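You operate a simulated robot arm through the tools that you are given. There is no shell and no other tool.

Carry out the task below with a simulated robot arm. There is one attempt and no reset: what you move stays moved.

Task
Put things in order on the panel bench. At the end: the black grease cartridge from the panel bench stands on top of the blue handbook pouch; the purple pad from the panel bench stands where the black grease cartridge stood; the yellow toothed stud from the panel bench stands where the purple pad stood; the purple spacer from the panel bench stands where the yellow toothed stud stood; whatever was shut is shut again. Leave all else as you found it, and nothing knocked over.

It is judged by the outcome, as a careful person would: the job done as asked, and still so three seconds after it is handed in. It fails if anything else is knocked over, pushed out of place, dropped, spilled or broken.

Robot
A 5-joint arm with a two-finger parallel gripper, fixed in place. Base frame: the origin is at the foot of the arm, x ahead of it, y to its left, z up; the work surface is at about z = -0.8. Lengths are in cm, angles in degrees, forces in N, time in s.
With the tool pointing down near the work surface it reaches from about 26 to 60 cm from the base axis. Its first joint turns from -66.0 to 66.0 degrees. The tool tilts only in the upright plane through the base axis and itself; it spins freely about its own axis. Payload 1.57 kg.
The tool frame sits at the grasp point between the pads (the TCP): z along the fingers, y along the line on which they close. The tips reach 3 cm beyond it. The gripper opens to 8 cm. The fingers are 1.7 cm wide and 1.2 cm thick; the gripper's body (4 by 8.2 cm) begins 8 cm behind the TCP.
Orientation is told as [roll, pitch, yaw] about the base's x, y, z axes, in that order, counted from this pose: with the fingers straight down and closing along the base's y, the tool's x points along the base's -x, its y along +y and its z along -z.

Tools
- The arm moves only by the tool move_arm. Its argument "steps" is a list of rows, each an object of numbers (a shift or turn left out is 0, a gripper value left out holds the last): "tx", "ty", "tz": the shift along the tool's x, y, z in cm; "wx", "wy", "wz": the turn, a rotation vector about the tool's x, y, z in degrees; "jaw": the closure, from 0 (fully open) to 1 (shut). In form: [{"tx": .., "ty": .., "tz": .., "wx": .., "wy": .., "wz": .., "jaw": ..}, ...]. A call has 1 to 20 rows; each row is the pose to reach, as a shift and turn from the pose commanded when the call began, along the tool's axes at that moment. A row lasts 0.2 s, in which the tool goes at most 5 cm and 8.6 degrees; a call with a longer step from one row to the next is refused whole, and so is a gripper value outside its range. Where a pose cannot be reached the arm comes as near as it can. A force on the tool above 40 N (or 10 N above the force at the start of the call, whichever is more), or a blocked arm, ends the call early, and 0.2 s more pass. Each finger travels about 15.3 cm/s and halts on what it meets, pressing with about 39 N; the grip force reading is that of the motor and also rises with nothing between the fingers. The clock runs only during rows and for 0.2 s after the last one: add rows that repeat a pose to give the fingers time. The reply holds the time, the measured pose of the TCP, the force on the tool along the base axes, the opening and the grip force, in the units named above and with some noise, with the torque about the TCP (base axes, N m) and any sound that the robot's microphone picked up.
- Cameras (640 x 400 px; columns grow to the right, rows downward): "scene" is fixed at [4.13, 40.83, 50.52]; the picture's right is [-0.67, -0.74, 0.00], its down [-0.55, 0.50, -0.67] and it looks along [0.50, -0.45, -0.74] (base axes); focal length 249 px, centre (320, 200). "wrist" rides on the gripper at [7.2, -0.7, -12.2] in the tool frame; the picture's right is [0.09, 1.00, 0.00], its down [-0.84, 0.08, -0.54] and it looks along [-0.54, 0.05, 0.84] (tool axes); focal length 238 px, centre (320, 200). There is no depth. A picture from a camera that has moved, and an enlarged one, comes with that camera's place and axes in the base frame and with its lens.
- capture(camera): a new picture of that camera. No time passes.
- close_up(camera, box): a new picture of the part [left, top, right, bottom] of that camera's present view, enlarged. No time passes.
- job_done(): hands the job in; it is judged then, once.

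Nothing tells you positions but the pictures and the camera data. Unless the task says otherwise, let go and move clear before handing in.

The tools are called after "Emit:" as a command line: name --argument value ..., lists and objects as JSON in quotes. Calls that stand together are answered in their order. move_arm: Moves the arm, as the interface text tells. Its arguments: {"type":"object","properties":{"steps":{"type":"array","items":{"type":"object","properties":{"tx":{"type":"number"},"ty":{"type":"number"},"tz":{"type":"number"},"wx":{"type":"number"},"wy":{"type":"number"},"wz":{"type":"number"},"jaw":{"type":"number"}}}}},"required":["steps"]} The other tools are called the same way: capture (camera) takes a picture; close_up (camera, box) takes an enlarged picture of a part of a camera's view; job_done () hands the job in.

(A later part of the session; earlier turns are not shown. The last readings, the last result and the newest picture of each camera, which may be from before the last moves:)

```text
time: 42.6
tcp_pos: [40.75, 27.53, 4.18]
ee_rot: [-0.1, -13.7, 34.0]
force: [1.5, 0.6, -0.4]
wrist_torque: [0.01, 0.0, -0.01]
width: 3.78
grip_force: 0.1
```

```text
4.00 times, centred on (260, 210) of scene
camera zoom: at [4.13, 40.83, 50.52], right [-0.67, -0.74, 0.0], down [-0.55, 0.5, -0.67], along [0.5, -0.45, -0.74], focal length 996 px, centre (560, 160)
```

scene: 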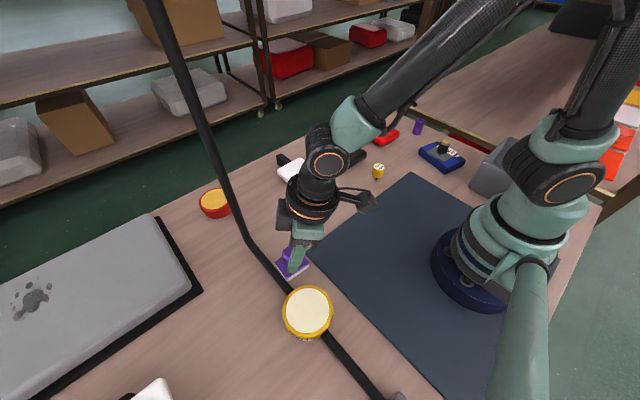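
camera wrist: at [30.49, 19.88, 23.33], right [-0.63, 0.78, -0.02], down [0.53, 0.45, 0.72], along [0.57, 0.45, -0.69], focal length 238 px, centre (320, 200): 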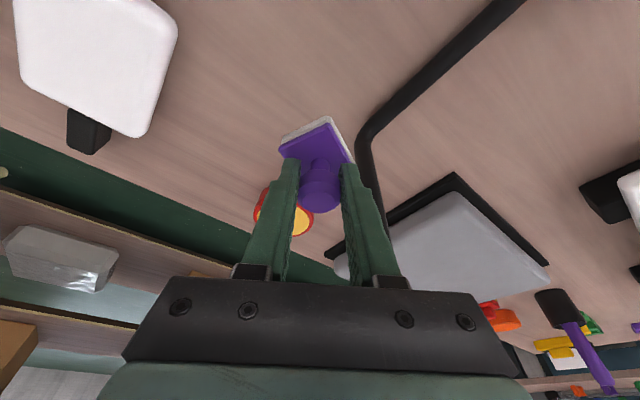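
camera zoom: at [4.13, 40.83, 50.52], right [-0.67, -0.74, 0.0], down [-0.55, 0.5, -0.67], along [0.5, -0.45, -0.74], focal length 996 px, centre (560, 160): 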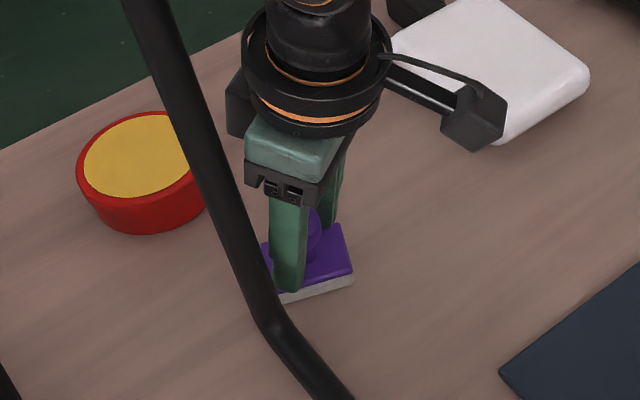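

The pad is released and upright. Backing out along the tool axis, then inward.

Emit:
move_arm --steps '[{"tz": -1}, {"tz": -3}, {"tz": -6}, {"tz": -9}, {"tx": 4, "tz": -11}, {"tx": 8, "tz": -12}, {"tx": 8, "tz": -12}]'

Emit:
capture --camera "wrist"

Emit:
capture --camera "scene"

Emit:
close_up --camera "scene" --box '[180, 170, 340, 270]'

```text
time: 44.2
tcp_pos: [31.85, 21.79, 14.13]
ee_rot: [0.1, -13.7, 34.1]
force: [-0.5, 0.2, 0.1]
wrist_torque: [0.02, 0.02, 0.05]
width: 3.76
grip_force: 0.1
```

```text
taken
camera wrist: at [24.06, 15.71, 24.26], right [-0.63, 0.77, -0.02], down [0.52, 0.45, 0.73], along [0.57, 0.45, -0.69], focal length 238 px, centre (320, 200)
```

wrist: 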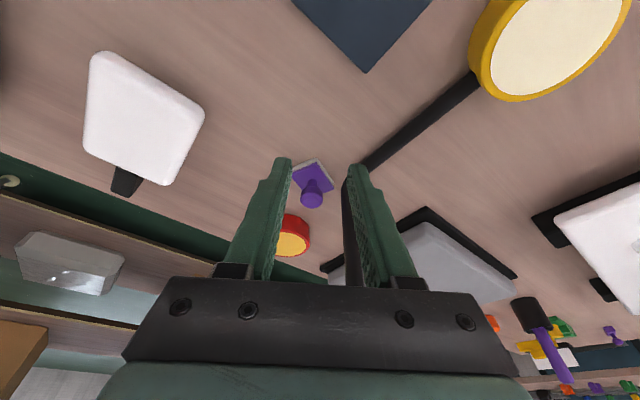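

```text
taken
```

scene: 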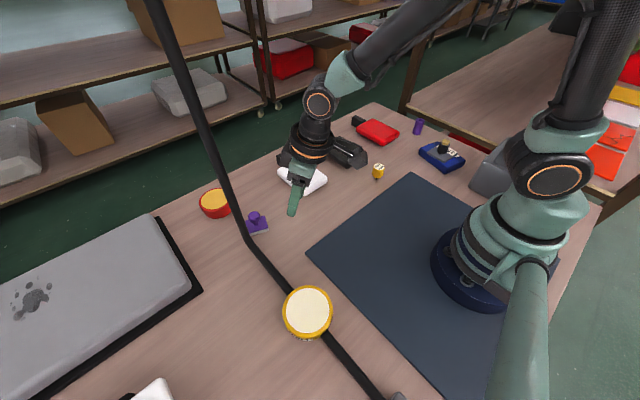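

```text
4.00 times, centred on (260, 220) of scene
camera zoom: at [4.13, 40.83, 50.52], right [-0.67, -0.74, 0.0], down [-0.55, 0.5, -0.67], along [0.5, -0.45, -0.74], focal length 996 px, centre (560, 120)
```

zoom: 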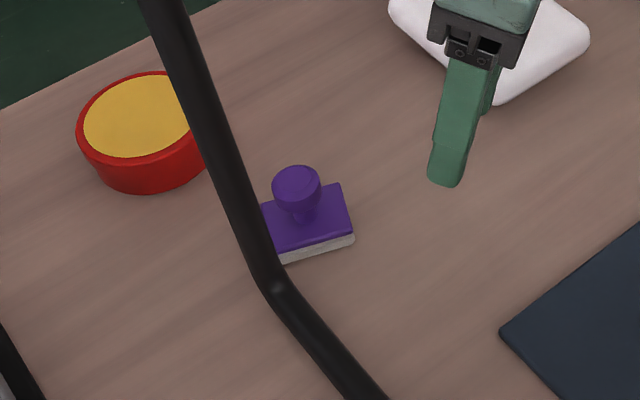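

The pad stands upright where the cartridge was. Next is the yellow stud: I'll straighten the tool to vertical, swing over to the stud's area and look.

Emit:
move_arm --steps '[{"wy": 4.5, "jaw": 0.45}, {"wy": 9, "jaw": 0.35}, {"wy": 13.6, "jaw": 0.3}, {"wy": 13.6, "jaw": 0.3}]'

Emit:
move_arm --steps '[{"tx": 1.358, "ty": -4.478, "tz": -0.27, "wz": 6.857}, {"tx": 3.209, "ty": -8.637, "tz": -0.54, "wz": 13.714}, {"tx": 5.513, "ty": -12.418, "tz": -0.81, "wz": 20.571}, {"tx": 8.192, "ty": -15.783, "tz": -1.08, "wz": 27.43}, {"tx": 11.195, "ty": -18.687, "tz": -1.35, "wz": 34.29}, {"tx": 14.44, "ty": -21.106, "tz": -1.62, "wz": 41.14}, {"tx": 17.857, "ty": -23.037, "tz": -1.9, "wz": 48.0}, {"tx": 17.857, "ty": -23.037, "tz": -1.9, "wz": 48.0}]'

Emit:
capture --camera "wrist"

Emit:
capture --camera "scene"

```text
time: 45.2
tcp_pos: [31.97, 21.65, 14.06]
ee_rot: [-0.1, 0.0, 34.0]
force: [0.3, 1.1, -0.6]
wrist_torque: [0.01, -0.02, 0.0]
width: 5.61
grip_force: 0.1
```

```text
time: 47.0
tcp_pos: [29.92, -7.44, 15.72]
ee_rot: [0.1, -0.1, -13.9]
force: [-0.9, 0.4, -0.8]
wrist_torque: [0.0, -0.01, -0.02]
width: 5.6
grip_force: 0.1
```

```text
taken
camera wrist: at [22.86, -6.43, 28.07], right [0.15, 0.99, 0.0], down [0.83, -0.13, 0.54], along [0.54, -0.08, -0.84], focal length 238 px, centre (320, 200)
```

wrist: 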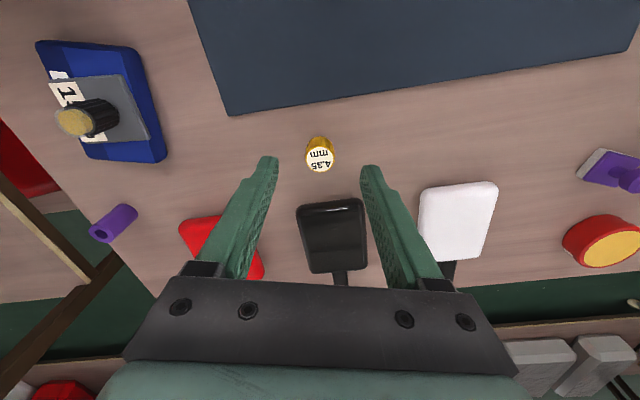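

```text
taken
```

scene: 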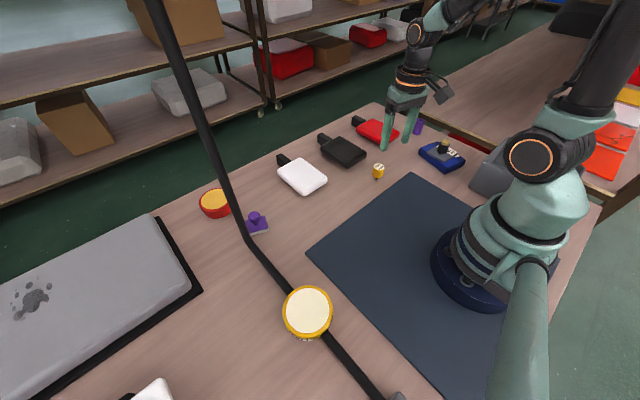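

Emit:
close_up --camera "wrist" --box '[280, 115, 360, 185]'

Emit:
close_up --camera "scene" --box '[355, 145, 403, 193]'

Emit:
close_up --camera "wrist" --box '[20, 20, 180, 180]'

```text
5.71 times, centred on (320, 150) of wrist
camera zoom: at [22.86, -6.43, 28.07], right [0.15, 0.99, 0.0], down [0.83, -0.13, 0.54], along [0.54, -0.08, -0.84], focal length 1362 px, centre (320, 486)
```

zoom: 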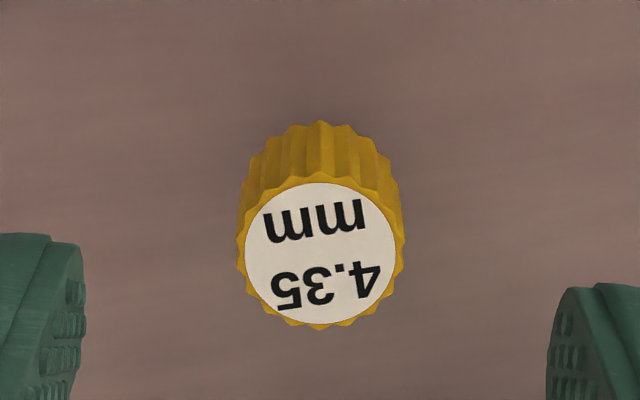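

```text
8.33 times, centred on (379, 169) of scene
camera zoom: at [4.13, 40.83, 50.52], right [-0.67, -0.74, 0.0], down [-0.55, 0.5, -0.67], along [0.5, -0.45, -0.74], focal length 2075 px, centre (-172, 458)
```

zoom: 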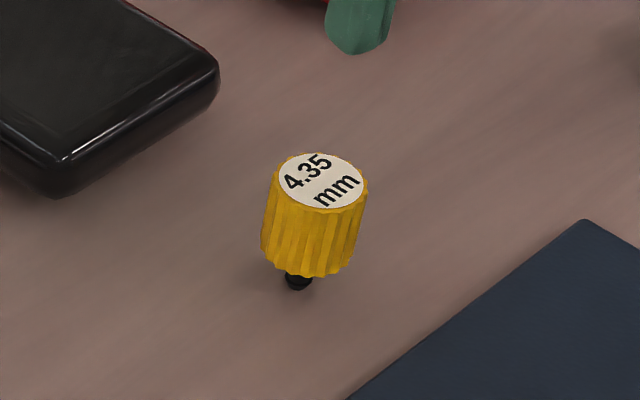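

```text
2.50 times, centred on (100, 100) of wrist
camera zoom: at [22.86, -6.43, 28.07], right [0.15, 0.99, 0.0], down [0.83, -0.13, 0.54], along [0.54, -0.08, -0.84], focal length 596 px, centre (870, 450)
```

zoom: 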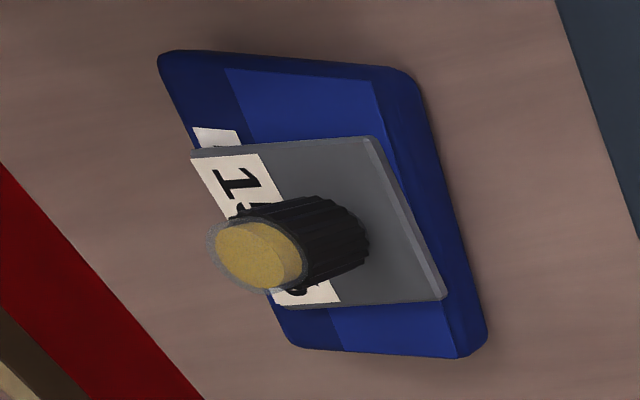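

The stud stands on a narrow foot at about (33.2, -7.9), with its top at about z 3.9. I'll position vertically above it and check alignment from both cameras.

Emit:
move_arm --steps '[{"tx": -1.2, "ty": 0.1, "tz": 2}, {"tx": -2.4, "ty": 0.2, "tz": 4}, {"tx": -3.3, "ty": 0.27, "tz": 6.2}, {"tx": -3.3, "ty": 0.27, "tz": 7.5}, {"tx": -3.3, "ty": 0.27, "tz": 7.5}]'

Emit:
close_up --camera "wrist" --box '[220, 100, 420, 240]'

Emit:
close_up --camera "scene" --box '[340, 120, 420, 200]'

```text
time: 48.2
tcp_pos: [33.42, -8.14, 8.44]
ee_rot: [-0.1, -0.1, -14.0]
force: [0.5, -1.4, 1.1]
wrist_torque: [0.01, -0.01, 0.01]
width: 5.6
grip_force: 0.1
```

```text
2.86 times, centred on (320, 170) of wrist
camera zoom: at [26.25, -7.04, 20.6], right [0.15, 0.99, 0.0], down [0.83, -0.13, 0.54], along [0.54, -0.08, -0.84], focal length 681 px, centre (320, 286)
```

zoom: 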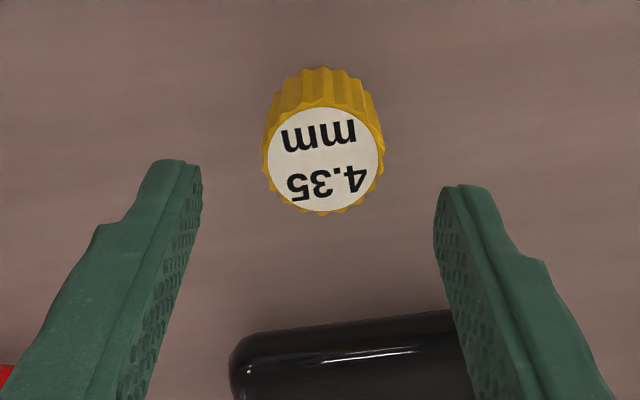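

```text
5.00 times, centred on (380, 160) of scene
camera zoom: at [4.13, 40.83, 50.52], right [-0.67, -0.74, 0.0], down [-0.55, 0.5, -0.67], along [0.5, -0.45, -0.74], focal length 1245 px, centre (20, 400)
```

zoom: 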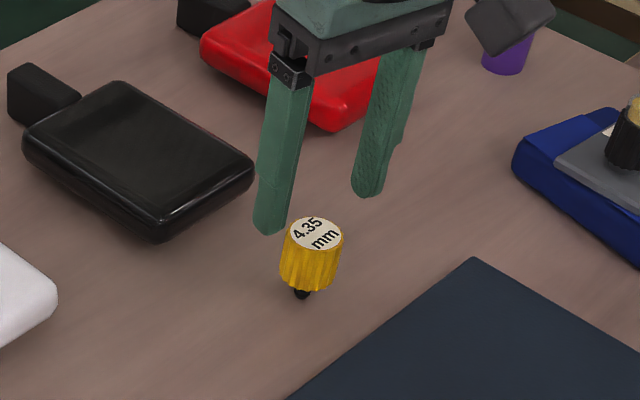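

Emit:
move_arm --steps '[{"tx": 0.3, "ty": 0.12, "tz": 0.5}, {"tx": 0.3, "ty": 0.12, "tz": 1.7}, {"tx": 0.3, "ty": 0.12, "tz": 2.9}, {"tx": 0.3, "ty": 0.12, "tz": 4.0}, {"tx": 0.3, "ty": 0.12, "tz": 4.9}, {"tx": 0.3, "ty": 0.12, "tz": 4.9}]'

Emit:
close_up --camera "wrist" --box '[220, 100, 420, 240]'

Emit:
close_up --camera "scene" --box '[340, 120, 420, 200]'

```text
time: 49.6
tcp_pos: [33.31, -7.92, 3.41]
ee_rot: [0.0, -0.1, -14.0]
force: [0.3, 0.1, -0.4]
wrist_torque: [-0.01, 0.02, 0.03]
width: 5.59
grip_force: 0.1
```

```text
2.86 times, centred on (320, 170) of wrist
camera zoom: at [26.04, -6.7, 15.69], right [0.15, 0.99, 0.0], down [0.83, -0.13, 0.54], along [0.54, -0.08, -0.84], focal length 681 px, centre (320, 286)
```

zoom: 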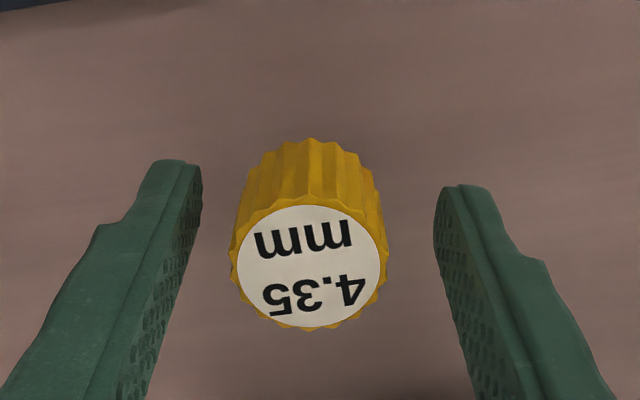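

```text
5.00 times, centred on (380, 160) of scene
camera zoom: at [4.13, 40.83, 50.52], right [-0.67, -0.74, 0.0], down [-0.55, 0.5, -0.67], along [0.5, -0.45, -0.74], focal length 1245 px, centre (20, 400)
```

zoom: 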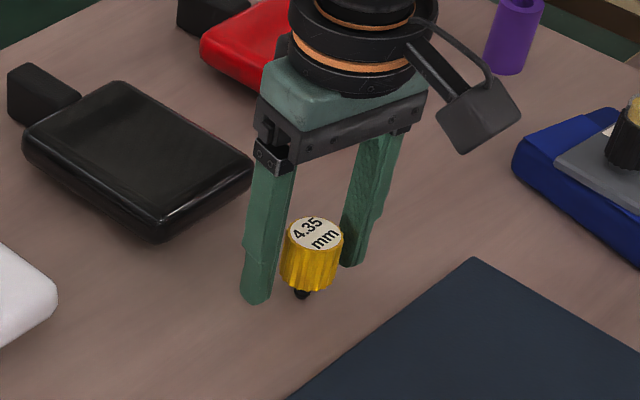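

Nearly centred. I'll make a small lateral correction and close slowly on the stud.

Emit:
move_arm --steps '[{"ty": -0.08}, {"ty": -0.15, "jaw": 0.4}, {"ty": -0.15, "jaw": 0.48}, {"ty": -0.15, "jaw": 0.53}, {"ty": -0.15, "jaw": 0.56}, {"ty": -0.15, "jaw": 0.59}, {"ty": -0.15, "jaw": 0.61}, {"ty": -0.15, "jaw": 0.63}, {"ty": -0.15, "jaw": 0.66}, {"ty": -0.15, "jaw": 0.7}, {"ty": -0.15, "jaw": 0.7}]'

Emit:
close_up --camera "wrist" --box '[220, 100, 420, 240]'

Emit:
close_up --camera "scene" --box '[340, 120, 420, 200]'

```text
time: 52.0
tcp_pos: [33.15, -7.84, 3.54]
ee_rot: [0.1, -0.1, -14.1]
force: [0.2, 0.7, 0.4]
wrist_torque: [-0.01, -0.03, -0.02]
width: 3.06
grip_force: 39.3
```

```text
2.86 times, centred on (320, 170) of wrist
camera zoom: at [26.05, -6.8, 15.69], right [0.15, 0.99, 0.0], down [0.83, -0.13, 0.54], along [0.54, -0.08, -0.84], focal length 681 px, centre (320, 286)
```

zoom: 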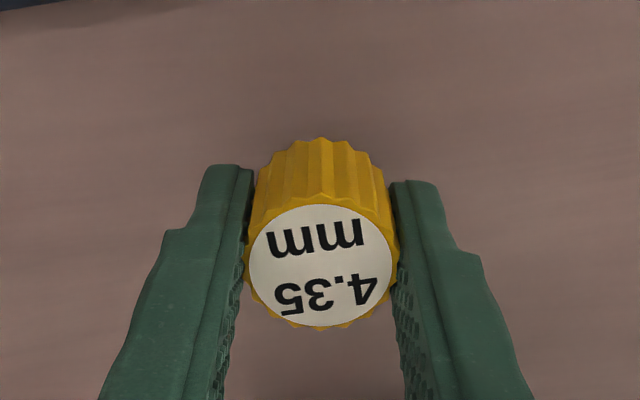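

```text
5.00 times, centred on (380, 160) of scene
camera zoom: at [4.13, 40.83, 50.52], right [-0.67, -0.74, 0.0], down [-0.55, 0.5, -0.67], along [0.5, -0.45, -0.74], focal length 1245 px, centre (20, 400)
```

zoom: 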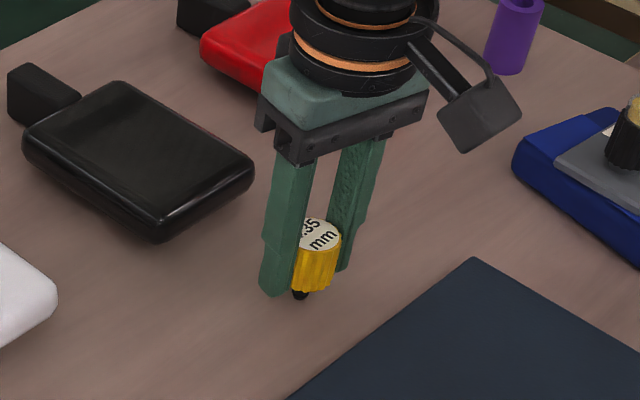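

The stud is gripped, 3.06 cm wide. I'll lift it straight up and check that it hangs upright.

Emit:
move_arm --steps '[{"tz": -0.5}, {"tz": -2}, {"tz": -5}, {"tz": -8}, {"tz": -10.5}, {"tz": -10.5}]'

Emit:
close_up --camera "scene" --box '[340, 80, 440, 200]'

Emit:
close_up --camera "wrist" --box '[220, 100, 420, 240]'

```text
time: 53.4
tcp_pos: [33.19, -7.77, 14.29]
ee_rot: [0.1, -0.1, -14.1]
force: [0.1, 1.0, -0.7]
wrist_torque: [-0.01, -0.02, 0.01]
width: 3.1
grip_force: 39.1
```

```text
3.33 times, centred on (390, 140) of scene
camera zoom: at [4.13, 40.83, 50.52], right [-0.67, -0.74, 0.0], down [-0.55, 0.5, -0.67], along [0.5, -0.45, -0.74], focal length 830 px, centre (87, 400)
```

zoom: 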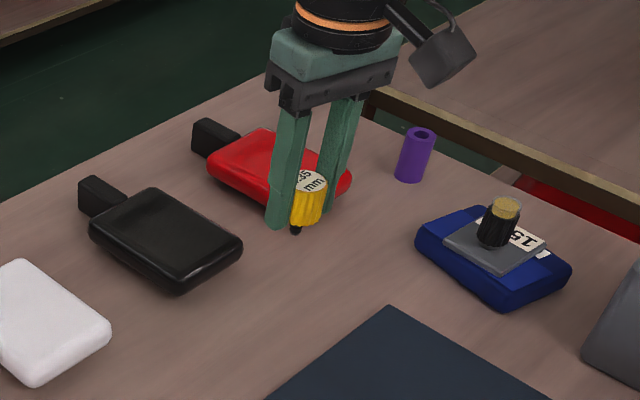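

```text
2.86 times, centred on (320, 170) of wrist
camera zoom: at [26.04, -6.68, 26.48], right [0.15, 0.99, 0.0], down [0.83, -0.13, 0.54], along [0.54, -0.08, -0.84], focal length 681 px, centre (320, 286)
```

zoom: 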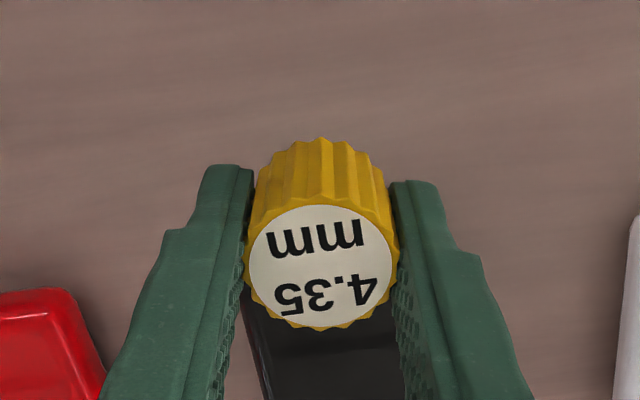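

Emit:
move_arm --steps '[{"tx": 0.226, "ty": 3.919, "wz": -6.6}, {"tx": 0.901, "ty": 7.787, "wz": -13.2}, {"tx": 2.016, "ty": 11.551, "wz": -19.8}, {"tx": 3.556, "ty": 15.162, "wz": -26.4}, {"tx": 5.501, "ty": 18.572, "wz": -33.0}, {"tx": 7.826, "ty": 21.736, "wz": -39.6}, {"tx": 10.498, "ty": 24.612, "wz": -46.2}, {"tx": 13.483, "ty": 27.162, "wz": -52.8}, {"tx": 16.742, "ty": 29.351, "wz": -59.4}, {"tx": 20.23, "ty": 31.152, "wz": -66.0}, {"tx": 20.23, "ty": 31.152, "wz": -66.0}]'

Emit:
capture --camera "wrist"

Emit:
capture --camera "scene"

```text
time: 55.8
tcp_pos: [20.97, 27.24, 14.09]
ee_rot: [0.0, -0.1, 52.1]
force: [-0.2, 0.1, -0.5]
wrist_torque: [-0.02, -0.02, 0.0]
width: 3.1
grip_force: 39.4
```

```text
taken
camera wrist: at [17.14, 21.16, 26.41], right [-0.84, 0.54, 0.0], down [0.45, 0.71, 0.54], along [0.29, 0.46, -0.84], focal length 238 px, centre (320, 200)
```

wrist: 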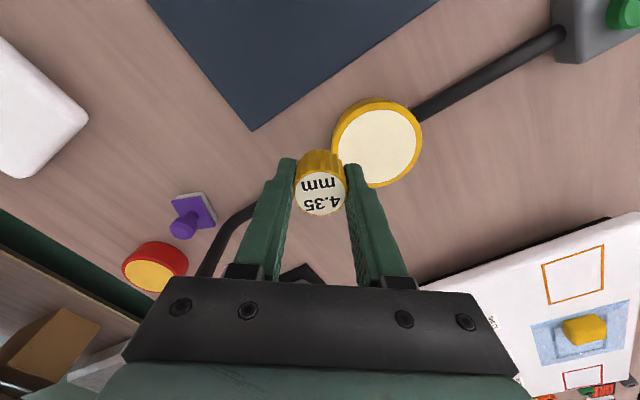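

```text
taken
```

scene: 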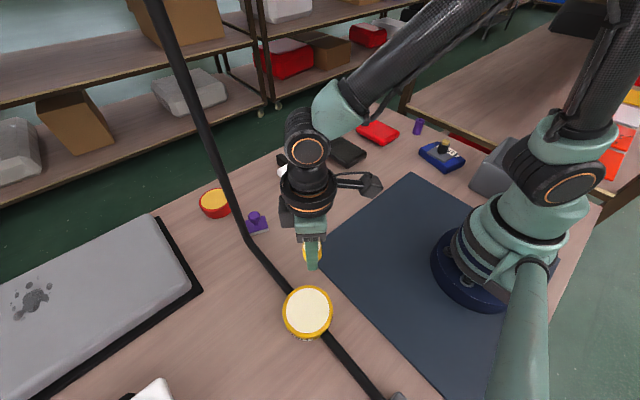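

Emit:
move_arm --steps '[{"tx": -4.3, "ty": 0.05, "wz": -0.15}, {"tx": -8.7, "ty": 0.1, "wz": -0.3}, {"tx": -13.0, "ty": 0.15, "wz": -0.45}, {"tx": -13.0, "ty": 0.15, "tz": 4, "wz": -0.45}, {"tx": -13.0, "ty": 0.15, "tz": 8, "wz": -0.45}, {"tx": -13.0, "ty": 0.15, "tz": 8, "wz": -0.45}]'

Emit:
close_up --camera "scene" --box '[210, 230, 290, 310]'

Emit:
capture --camera "wrist"

```text
time: 57.2
tcp_pos: [29.06, 37.75, 5.97]
ee_rot: [0.0, -0.2, 52.5]
force: [0.5, -0.4, 0.0]
wrist_torque: [0.01, 0.01, 0.03]
width: 3.07
grip_force: 39.6
```

```text
5.00 times, centred on (250, 270) of scene
camera zoom: at [4.13, 40.83, 50.52], right [-0.67, -0.74, 0.0], down [-0.55, 0.5, -0.67], along [0.5, -0.45, -0.74], focal length 1245 px, centre (670, -150)
```

zoom: 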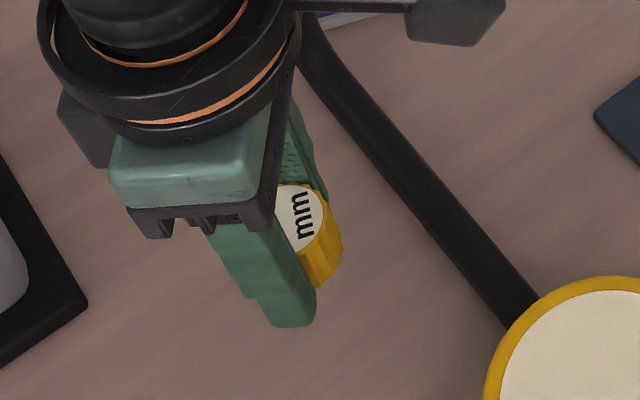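

```text
taken
camera wrist: at [25.15, 31.56, 18.18], right [-0.85, 0.53, 0.0], down [0.45, 0.71, 0.54], along [0.29, 0.46, -0.84], focal length 238 px, centre (320, 200)
```

wrist: 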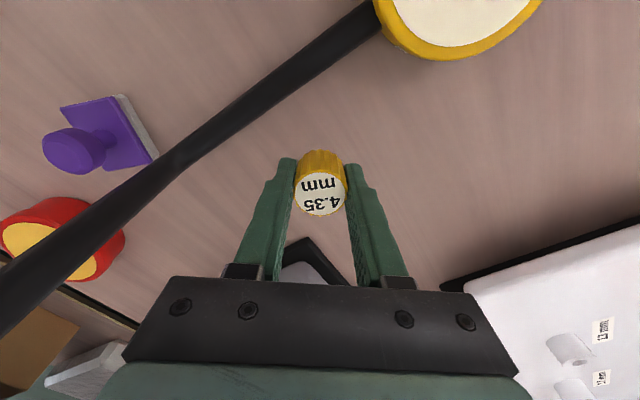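

Emit:
move_arm --steps '[{"tx": 0.2, "ty": 0.1, "tz": 0.5}, {"tx": 0.2, "ty": 0.1, "tz": 1.2}, {"tx": 0.2, "ty": 0.1, "tz": 1.8}, {"tx": 0.2, "ty": 0.1, "tz": 2.0}, {"tx": 0.2, "ty": 0.1, "tz": 2.0}]'

Emit:
close_up --camera "scene" --box '[220, 260, 280, 310]'

```text
time: 58.4
tcp_pos: [28.68, 37.55, 3.97]
ee_rot: [0.0, -0.2, 52.5]
force: [0.0, 0.6, 0.0]
wrist_torque: [-0.02, 0.04, -0.01]
width: 3.11
grip_force: 38.8
```

```text
8.00 times, centred on (250, 285) of scene
camera zoom: at [4.13, 40.83, 50.52], right [-0.67, -0.74, 0.0], down [-0.55, 0.5, -0.67], along [0.5, -0.45, -0.74], focal length 1992 px, centre (880, -480)
```

zoom: 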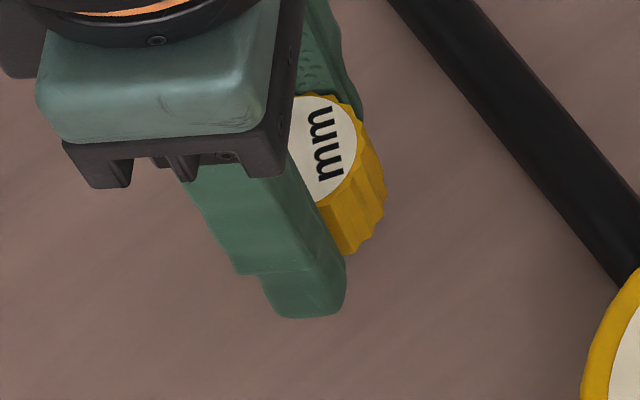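

Cross-checking both cameras puts the pad's original centre about 0.9 cm further out, at about (29.2, 38.3). I'll shift outward before setting the stud down.

Emit:
move_arm --steps '[{"tx": -0.45}, {"tx": -0.88}, {"tx": -0.88, "tz": 0.2}, {"tx": -0.88, "tz": 0.2}]'

Emit:
close_up --camera "scene" --box '[220, 260, 280, 310]'

Emit:
close_up --camera "wrist" --box '[220, 80, 420, 240]'

```text
time: 59.4
tcp_pos: [29.12, 38.13, 3.74]
ee_rot: [0.1, -0.1, 52.5]
force: [-0.5, -0.2, 0.0]
wrist_torque: [0.01, -0.01, -0.04]
width: 3.07
grip_force: 38.9
```

```text
8.00 times, centred on (250, 285) of scene
camera zoom: at [4.13, 40.83, 50.52], right [-0.67, -0.74, 0.0], down [-0.55, 0.5, -0.67], along [0.5, -0.45, -0.74], focal length 1992 px, centre (880, -480)
```

zoom: 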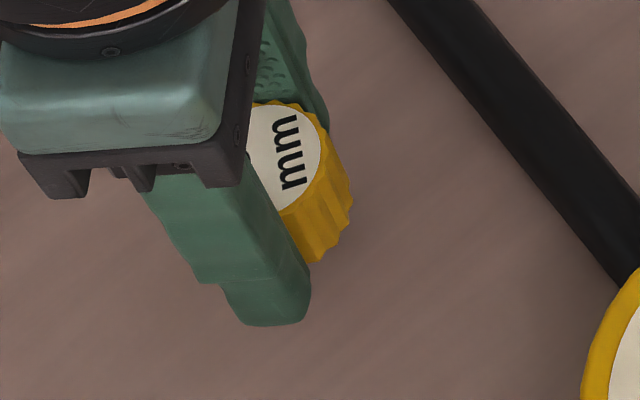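

```text
2.50 times, centred on (320, 160) of wrist
camera zoom: at [25.39, 32.07, 15.94], right [-0.85, 0.53, 0.0], down [0.45, 0.71, 0.54], along [0.29, 0.46, -0.84], focal length 596 px, centre (320, 300)
```

zoom: 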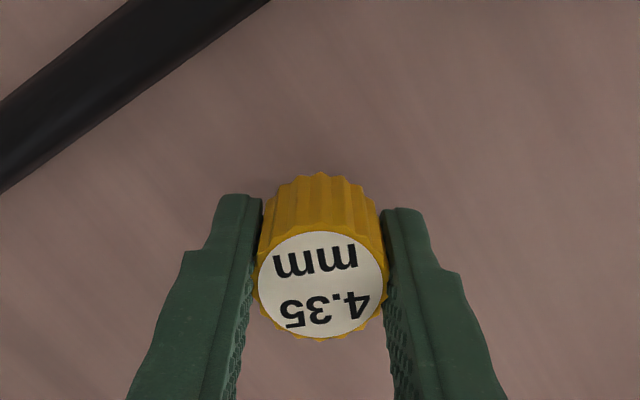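

The stud is now over the pad's old spot in both views. Creeping down to the table.

Emit:
move_arm --steps '[{"tz": 0.06}, {"tz": 0.12}, {"tz": 0.12}]'

Emit:
move_arm --steps '[{"tz": 0.05}, {"tz": 0.1}, {"tz": 0.1}]'

```text
time: 60.2
tcp_pos: [29.28, 38.11, 3.66]
ee_rot: [0.0, -0.1, 52.5]
force: [0.2, -0.4, -0.3]
wrist_torque: [0.01, -0.02, -0.02]
width: 3.11
grip_force: 39.2
```

```text
time: 61.0
tcp_pos: [29.24, 38.2, 3.61]
ee_rot: [0.1, -0.1, 52.6]
force: [0.6, -0.7, 0.0]
wrist_torque: [0.03, 0.0, -0.02]
width: 3.07
grip_force: 39.0
```

Emit:
move_arm --steps '[{"tz": 0.05}, {"tz": 0.1}, {"tz": 0.1}]'

Emit:
close_up --camera "scene" --box '[230, 270, 270, 305]'

```text
time: 61.8
tcp_pos: [29.24, 38.11, 3.61]
ee_rot: [0.0, -0.1, 52.6]
force: [0.7, 0.0, -0.5]
wrist_torque: [0.01, -0.01, -0.02]
width: 3.08
grip_force: 38.7
```

```text
11.43 times, centred on (250, 288) of scene
camera zoom: at [4.13, 40.83, 50.52], right [-0.67, -0.74, 0.0], down [-0.55, 0.5, -0.67], along [0.5, -0.45, -0.74], focal length 2846 px, centre (1120, -800)
```

zoom: 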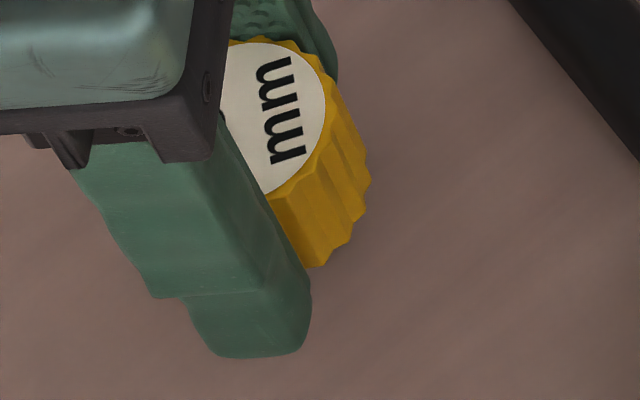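

Emit:
move_arm --steps '[{"tz": 0.04}, {"tz": 0.08}, {"tz": 0.08}]'

Emit:
move_arm --steps '[{"tz": 0.04}, {"tz": 0.08}, {"tz": 0.08}]'

```text
time: 62.6
tcp_pos: [29.19, 38.17, 3.54]
ee_rot: [0.0, -0.1, 52.4]
force: [-0.1, -0.9, 3.7]
wrist_torque: [-0.06, 0.04, 0.01]
width: 3.06
grip_force: 38.7
```

```text
time: 63.4
tcp_pos: [29.35, 38.23, 3.55]
ee_rot: [0.0, -0.3, 52.4]
force: [-3.6, -0.5, 16.0]
wrist_torque: [-0.02, 0.18, 0.03]
width: 3.08
grip_force: 39.1
```

Contact is made. I'll relieve the pressure slightly and open the fingers slowly and evenly.

Emit:
move_arm --steps '[{"tz": -0.06}, {"tz": -0.07}, {"tz": -0.07}]'

Emit:
move_arm --steps '[{"jaw": 0.615}, {"jaw": 0.605}, {"jaw": 0.595}, {"jaw": 0.58}, {"jaw": 0.56}, {"jaw": 0.53}, {"jaw": 0.48}, {"jaw": 0.42}, {"jaw": 0.36}, {"jaw": 0.36}]'

Emit:
close_up --camera "scene" --box '[220, 260, 280, 310]'

Emit:
close_up --camera "wrist" --box '[220, 80, 420, 240]'

```text
time: 64.2
tcp_pos: [29.22, 38.2, 3.43]
ee_rot: [0.0, -0.2, 52.5]
force: [2.7, 1.5, 5.7]
wrist_torque: [0.05, -0.1, -0.01]
width: 3.06
grip_force: 38.8
```

```text
time: 66.4
tcp_pos: [29.27, 38.2, 3.51]
ee_rot: [0.1, -0.1, 52.5]
force: [0.3, 0.1, 0.0]
wrist_torque: [0.0, 0.04, -0.02]
width: 5.14
grip_force: 0.1
```

```text
8.00 times, centred on (250, 285) of scene
camera zoom: at [4.13, 40.83, 50.52], right [-0.67, -0.74, 0.0], down [-0.55, 0.5, -0.67], along [0.5, -0.45, -0.74], focal length 1992 px, centre (880, -480)
```

zoom: 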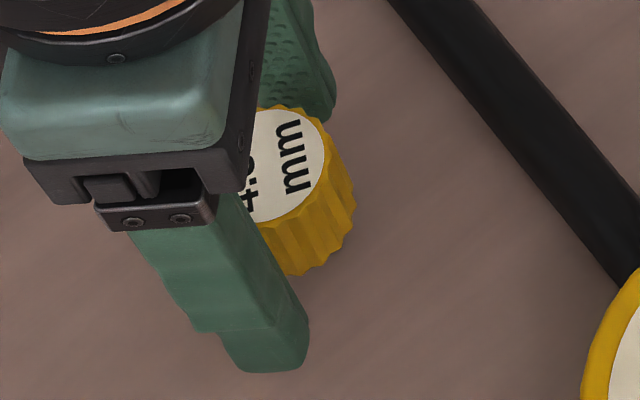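

```text
2.50 times, centred on (320, 160) of wrist
camera zoom: at [25.38, 32.05, 15.66], right [-0.85, 0.53, 0.0], down [0.45, 0.71, 0.54], along [0.29, 0.46, -0.84], focal length 596 px, centre (320, 300)
```

zoom: 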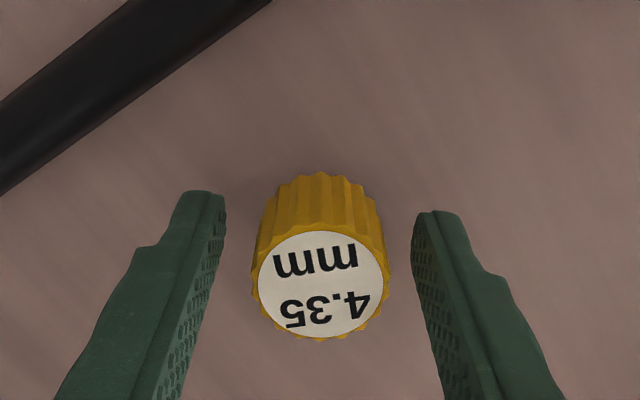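

The stud stands free and upright. I'll retreat straight up, then inward.

Emit:
move_arm --steps '[{"tz": -0.8}, {"tz": -2.5}, {"tz": -5.5}, {"tz": -9}, {"tx": 2.5, "tz": -12}, {"tx": 7, "tz": -13}, {"tx": 11.5, "tz": -13}, {"tx": 11.5, "tz": -13}]'

Emit:
capture --camera "scene"

Emit:
close_up --camera "scene" --box '[220, 265, 280, 310]'

Emit:
capture --camera "wrist"

```text
time: 68.2
tcp_pos: [22.12, 28.85, 16.47]
ee_rot: [0.0, -0.1, 52.5]
force: [-0.7, 0.4, -0.1]
wrist_torque: [0.01, -0.01, -0.02]
width: 5.14
grip_force: 0.1
```

```text
taken
```

scene: 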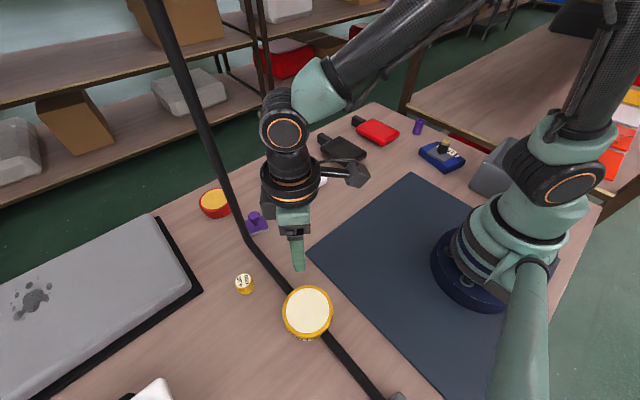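

```text
8.89 times, centred on (250, 288) of scene
camera zoom: at [4.13, 40.83, 50.52], right [-0.67, -0.74, 0.0], down [-0.55, 0.5, -0.67], along [0.5, -0.45, -0.74], focal length 2214 px, centre (942, -578)
```

zoom: 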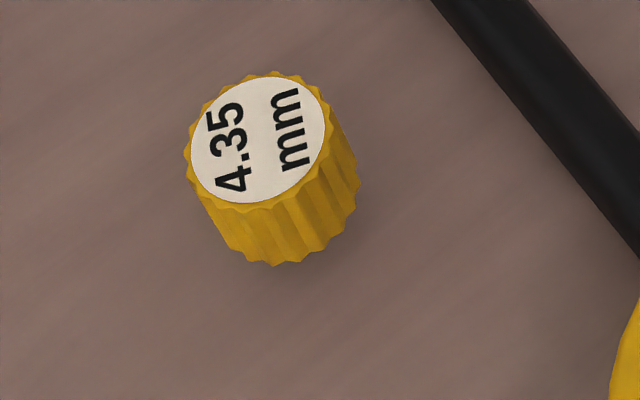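

```text
taken
camera wrist: at [18.32, 22.79, 28.56], right [-0.85, 0.53, 0.0], down [0.45, 0.71, 0.54], along [0.29, 0.46, -0.84], focal length 238 px, centre (320, 200)
```

wrist: 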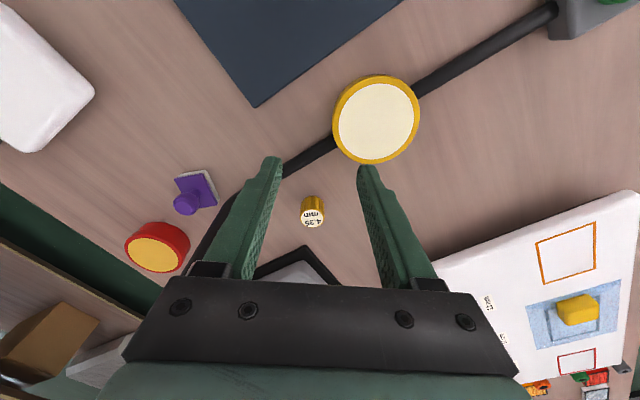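

The stud is well placed. Now I'll swing over to the purple spacer on the right.

Emit:
move_arm --steps '[{"tx": 0.26, "ty": -4.34, "wz": 6.857}, {"tx": 1.036, "ty": -8.618, "wz": 13.714}, {"tx": 2.318, "ty": -12.773, "wz": 20.571}, {"tx": 4.087, "ty": -16.745, "wz": 27.43}, {"tx": 6.318, "ty": -20.479, "wz": 34.29}, {"tx": 8.975, "ty": -23.915, "wz": 41.14}, {"tx": 12.027, "ty": -27.013, "wz": 48.0}]'

Emit:
move_arm --steps '[{"tx": 0.26, "ty": -4.34, "wz": 6.857}, {"tx": 1.036, "ty": -8.618, "wz": 13.714}, {"tx": 2.318, "ty": -12.773, "wz": 20.571}, {"tx": 4.087, "ty": -16.745, "wz": 27.43}, {"tx": 6.318, "ty": -20.479, "wz": 34.29}, {"tx": 8.975, "ty": -23.915, "wz": 41.14}, {"tx": 12.027, "ty": -27.013, "wz": 48.0}, {"tx": 12.027, "ty": -27.013, "wz": 48.0}]'

Emit:
capture --camera "wrist"

Emit:
capture --camera "scene"

```text
time: 69.8
tcp_pos: [36.23, 2.82, 16.36]
ee_rot: [0.1, -0.1, 4.4]
force: [0.1, -0.4, -0.1]
wrist_torque: [0.0, 0.01, -0.02]
width: 5.13
grip_force: 0.0
```

```text
time: 71.6
tcp_pos: [26.45, -24.9, 16.25]
ee_rot: [0.0, -0.1, -43.7]
force: [0.2, 0.6, -0.3]
wrist_torque: [0.03, 0.0, -0.01]
width: 5.15
grip_force: 0.0
```

```text
taken
camera wrist: at [20.81, -20.43, 28.48], right [0.62, 0.78, 0.0], down [0.66, -0.52, 0.54], along [0.43, -0.34, -0.84], focal length 238 px, centre (320, 200)
```

wrist: 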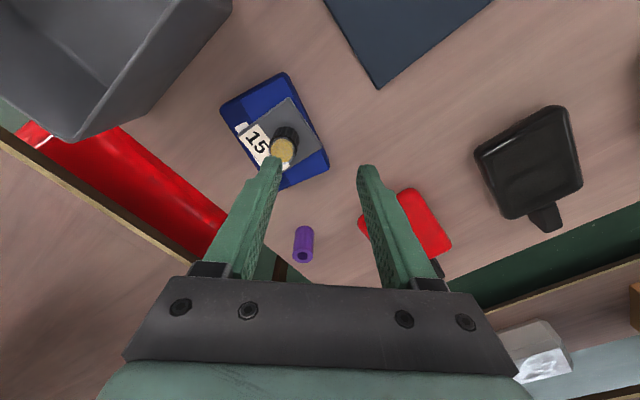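

```text
taken
```

scene: 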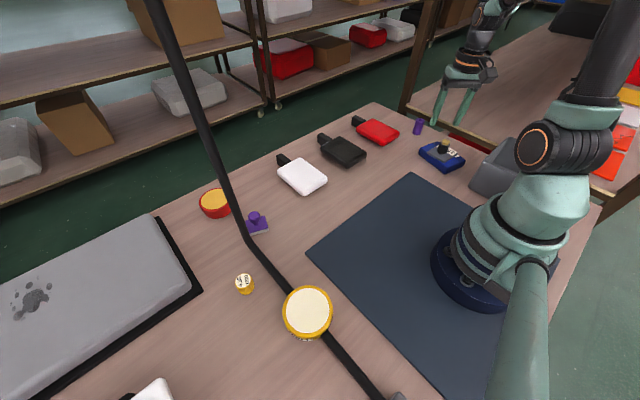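

Emit:
close_up --camera "wrist" --box '[260, 205, 350, 285]'

Emit:
close_up --camera "scene" --box '[395, 105, 443, 145]'

Emit:
close_up --camera "wrist" --box '[200, 50, 360, 210]'

```text
5.00 times, centred on (305, 245) of wrist
camera zoom: at [20.81, -20.43, 28.48], right [0.62, 0.78, 0.0], down [0.66, -0.52, 0.54], along [0.43, -0.34, -0.84], focal length 1192 px, centre (395, -25)
```

zoom: 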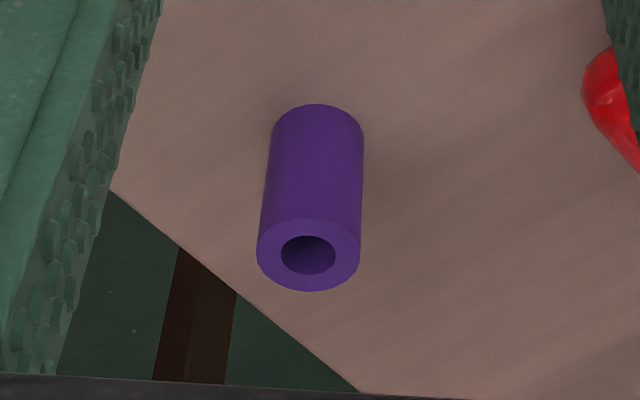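

```text
10.00 times, centred on (419, 125) of scene
camera zoom: at [4.13, 40.83, 50.52], right [-0.67, -0.74, 0.0], down [-0.55, 0.5, -0.67], along [0.5, -0.45, -0.74], focal length 2490 px, centre (-670, 950)
```

zoom: 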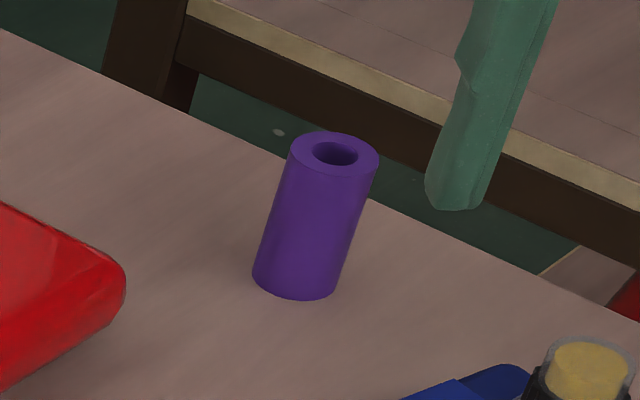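

```text
2.50 times, centred on (280, 130) of wrist
camera zoom: at [20.81, -20.43, 28.48], right [0.62, 0.78, 0.0], down [0.66, -0.52, 0.54], along [0.43, -0.34, -0.84], focal length 596 px, centre (420, 375)
```

zoom: 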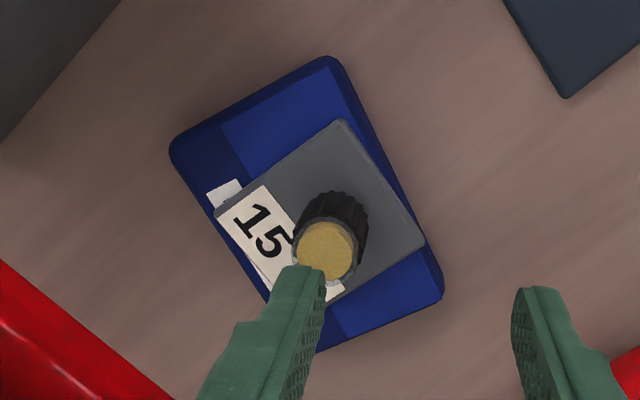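

The spacer stands at about (39.1, -38.1) with its top at about z 4.2. I'll extend above it at a safe height and refine.

Emit:
move_arm --steps '[{"tx": -4.2, "ty": -0.2, "wz": 0.15}, {"tx": -8.6, "ty": -0.4, "wz": 0.3}, {"tx": -13, "ty": -0.6, "wz": 0.45}, {"tx": -16, "ty": -0.7, "tz": 2.5, "wz": 0.6}, {"tx": -18.27, "ty": -0.8, "tz": 6, "wz": 0.6}, {"tx": -18.27, "ty": -0.8, "tz": 6, "wz": 0.6}]'

Emit:
capture --camera "wrist"

Emit:
close_up --camera "wrist" --box '[220, 80, 420, 240]'

Emit:
close_up --camera "scene" --box '[380, 50, 500, 180]'

```text
time: 73.0
tcp_pos: [39.27, -37.84, 10.15]
ee_rot: [0.0, -0.1, -44.1]
force: [-0.1, -0.3, -0.7]
wrist_torque: [-0.01, -0.02, 0.02]
width: 5.13
grip_force: 0.0
```

```text
taken
camera wrist: at [33.55, -33.37, 22.3], right [0.63, 0.78, 0.0], down [0.65, -0.53, 0.54], along [0.42, -0.34, -0.84], focal length 238 px, centre (320, 200)
```

wrist: 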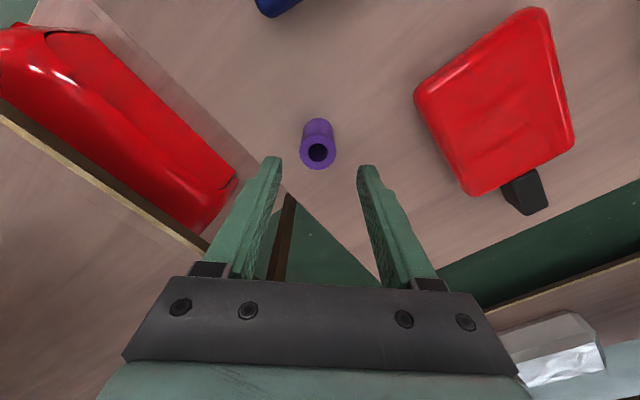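

```text
2.50 times, centred on (320, 160) of wrist
camera zoom: at [33.55, -33.37, 22.3], right [0.63, 0.78, 0.0], down [0.65, -0.53, 0.54], along [0.42, -0.34, -0.84], focal length 596 px, centre (320, 300)
```

zoom: 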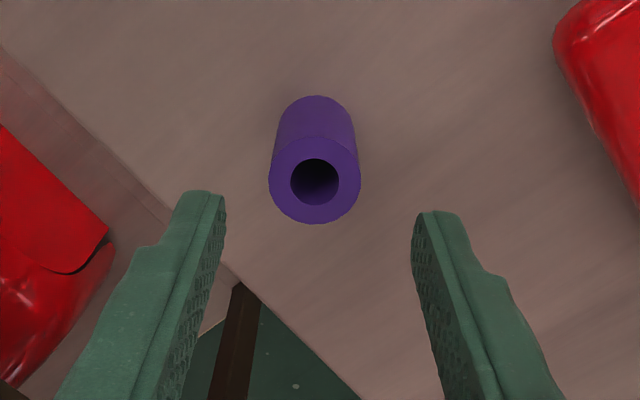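

```text
3.08 times, centred on (440, 115) of scene
camera zoom: at [4.13, 40.83, 50.52], right [-0.67, -0.74, 0.0], down [-0.55, 0.5, -0.67], along [0.5, -0.45, -0.74], focal length 766 px, centre (-49, 462)
```

zoom: 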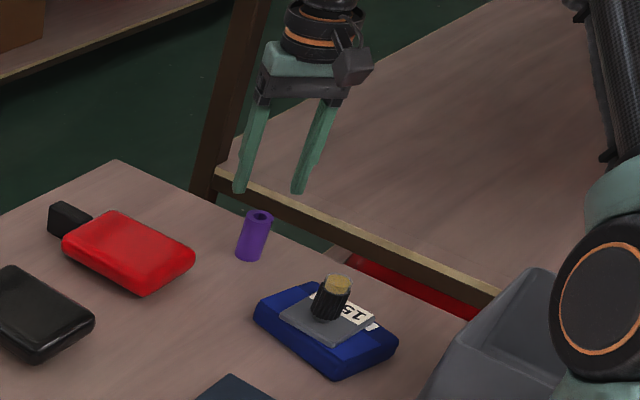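

Emit:
move_arm --steps '[{"tx": 0.1, "ty": -0.22, "tz": 0.5}, {"tx": 0.1, "ty": -0.22, "tz": 1.8}, {"tx": 0.1, "ty": -0.22, "tz": 3.2}, {"tx": 0.1, "ty": -0.22, "tz": 4.6}, {"tx": 0.1, "ty": -0.22, "tz": 5.6}, {"tx": 0.1, "ty": -0.22, "tz": 5.6}]'

Emit:
close_up --camera "wrist" --box '[220, 80, 420, 240]'

Emit:
close_up --camera "scene" --box '[380, 80, 460, 160]'

```text
time: 74.4
tcp_pos: [38.76, -38.15, 4.76]
ee_rot: [-0.1, 0.0, -44.1]
force: [-0.2, -0.5, 0.1]
wrist_torque: [0.01, 0.02, -0.01]
width: 5.13
grip_force: 0.1
```

```text
2.50 times, centred on (320, 160) of wrist
camera zoom: at [33.33, -33.54, 16.97], right [0.63, 0.78, 0.0], down [0.65, -0.53, 0.54], along [0.42, -0.34, -0.84], focal length 596 px, centre (320, 300)
```

zoom: 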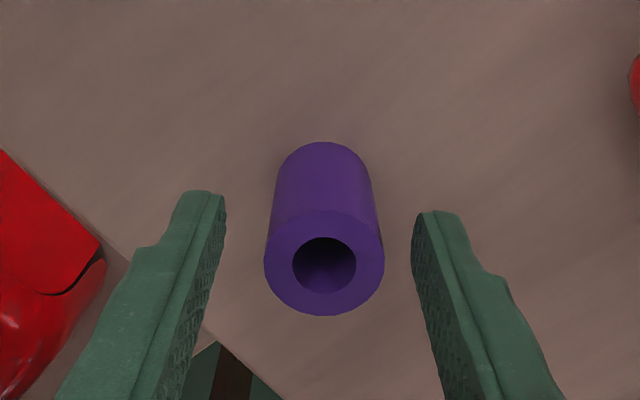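

```text
5.00 times, centred on (420, 120) of scene
camera zoom: at [4.13, 40.83, 50.52], right [-0.67, -0.74, 0.0], down [-0.55, 0.5, -0.67], along [0.5, -0.45, -0.74], focal length 1245 px, centre (-180, 600)
```

zoom: 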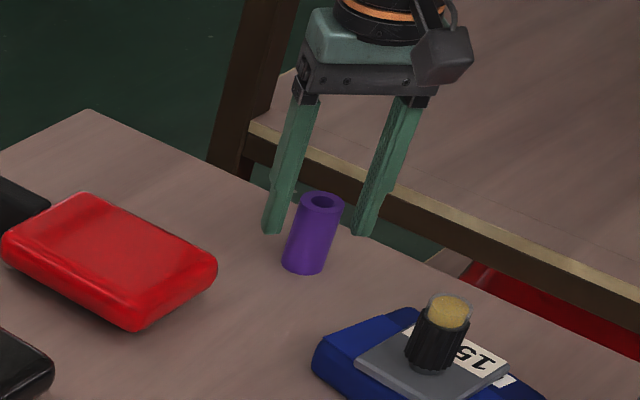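

Emit:
move_arm --steps '[{"tz": 0.6}, {"tz": 1.2}, {"tz": 1.6}, {"tz": 1.6}]'

Emit:
move_arm --steps '[{"jaw": 0.42}, {"jaw": 0.48}, {"jaw": 0.53}, {"jaw": 0.57}, {"jaw": 0.6}, {"jaw": 0.62}, {"jaw": 0.64}, {"jaw": 0.67}, {"jaw": 0.7}, {"jaw": 0.7}]'

Emit:
close_up --camera "wrist" --box '[220, 80, 420, 240]'

Emit:
close_up --camera "scene" --box '[380, 80, 460, 160]'

```text
time: 75.4
tcp_pos: [39.02, -38.04, 3.14]
ee_rot: [0.1, 0.0, -44.1]
force: [-0.4, 0.3, 0.0]
wrist_torque: [-0.02, 0.0, 0.02]
width: 5.11
grip_force: 0.2
```

```text
time: 77.6
tcp_pos: [38.84, -38.07, 3.14]
ee_rot: [-0.1, 0.0, -44.1]
force: [0.4, 0.5, 0.6]
wrist_torque: [-0.02, -0.05, 0.03]
width: 2.86
grip_force: 39.1
```

```text
2.50 times, centred on (320, 160) of wrist
camera zoom: at [33.38, -33.57, 15.34], right [0.63, 0.78, 0.0], down [0.65, -0.53, 0.54], along [0.42, -0.34, -0.84], focal length 596 px, centre (320, 300)
```

zoom: 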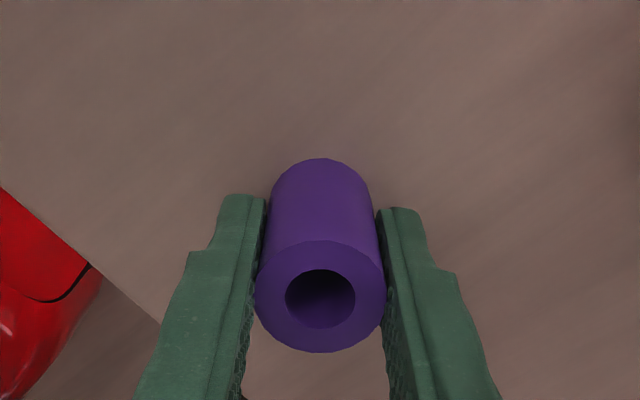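

```text
5.00 times, centred on (420, 120) of scene
camera zoom: at [4.13, 40.83, 50.52], right [-0.67, -0.74, 0.0], down [-0.55, 0.5, -0.67], along [0.5, -0.45, -0.74], focal length 1245 px, centre (-180, 600)
```

zoom: 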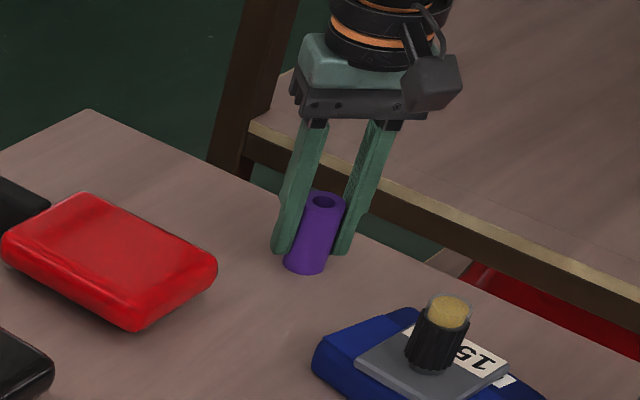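

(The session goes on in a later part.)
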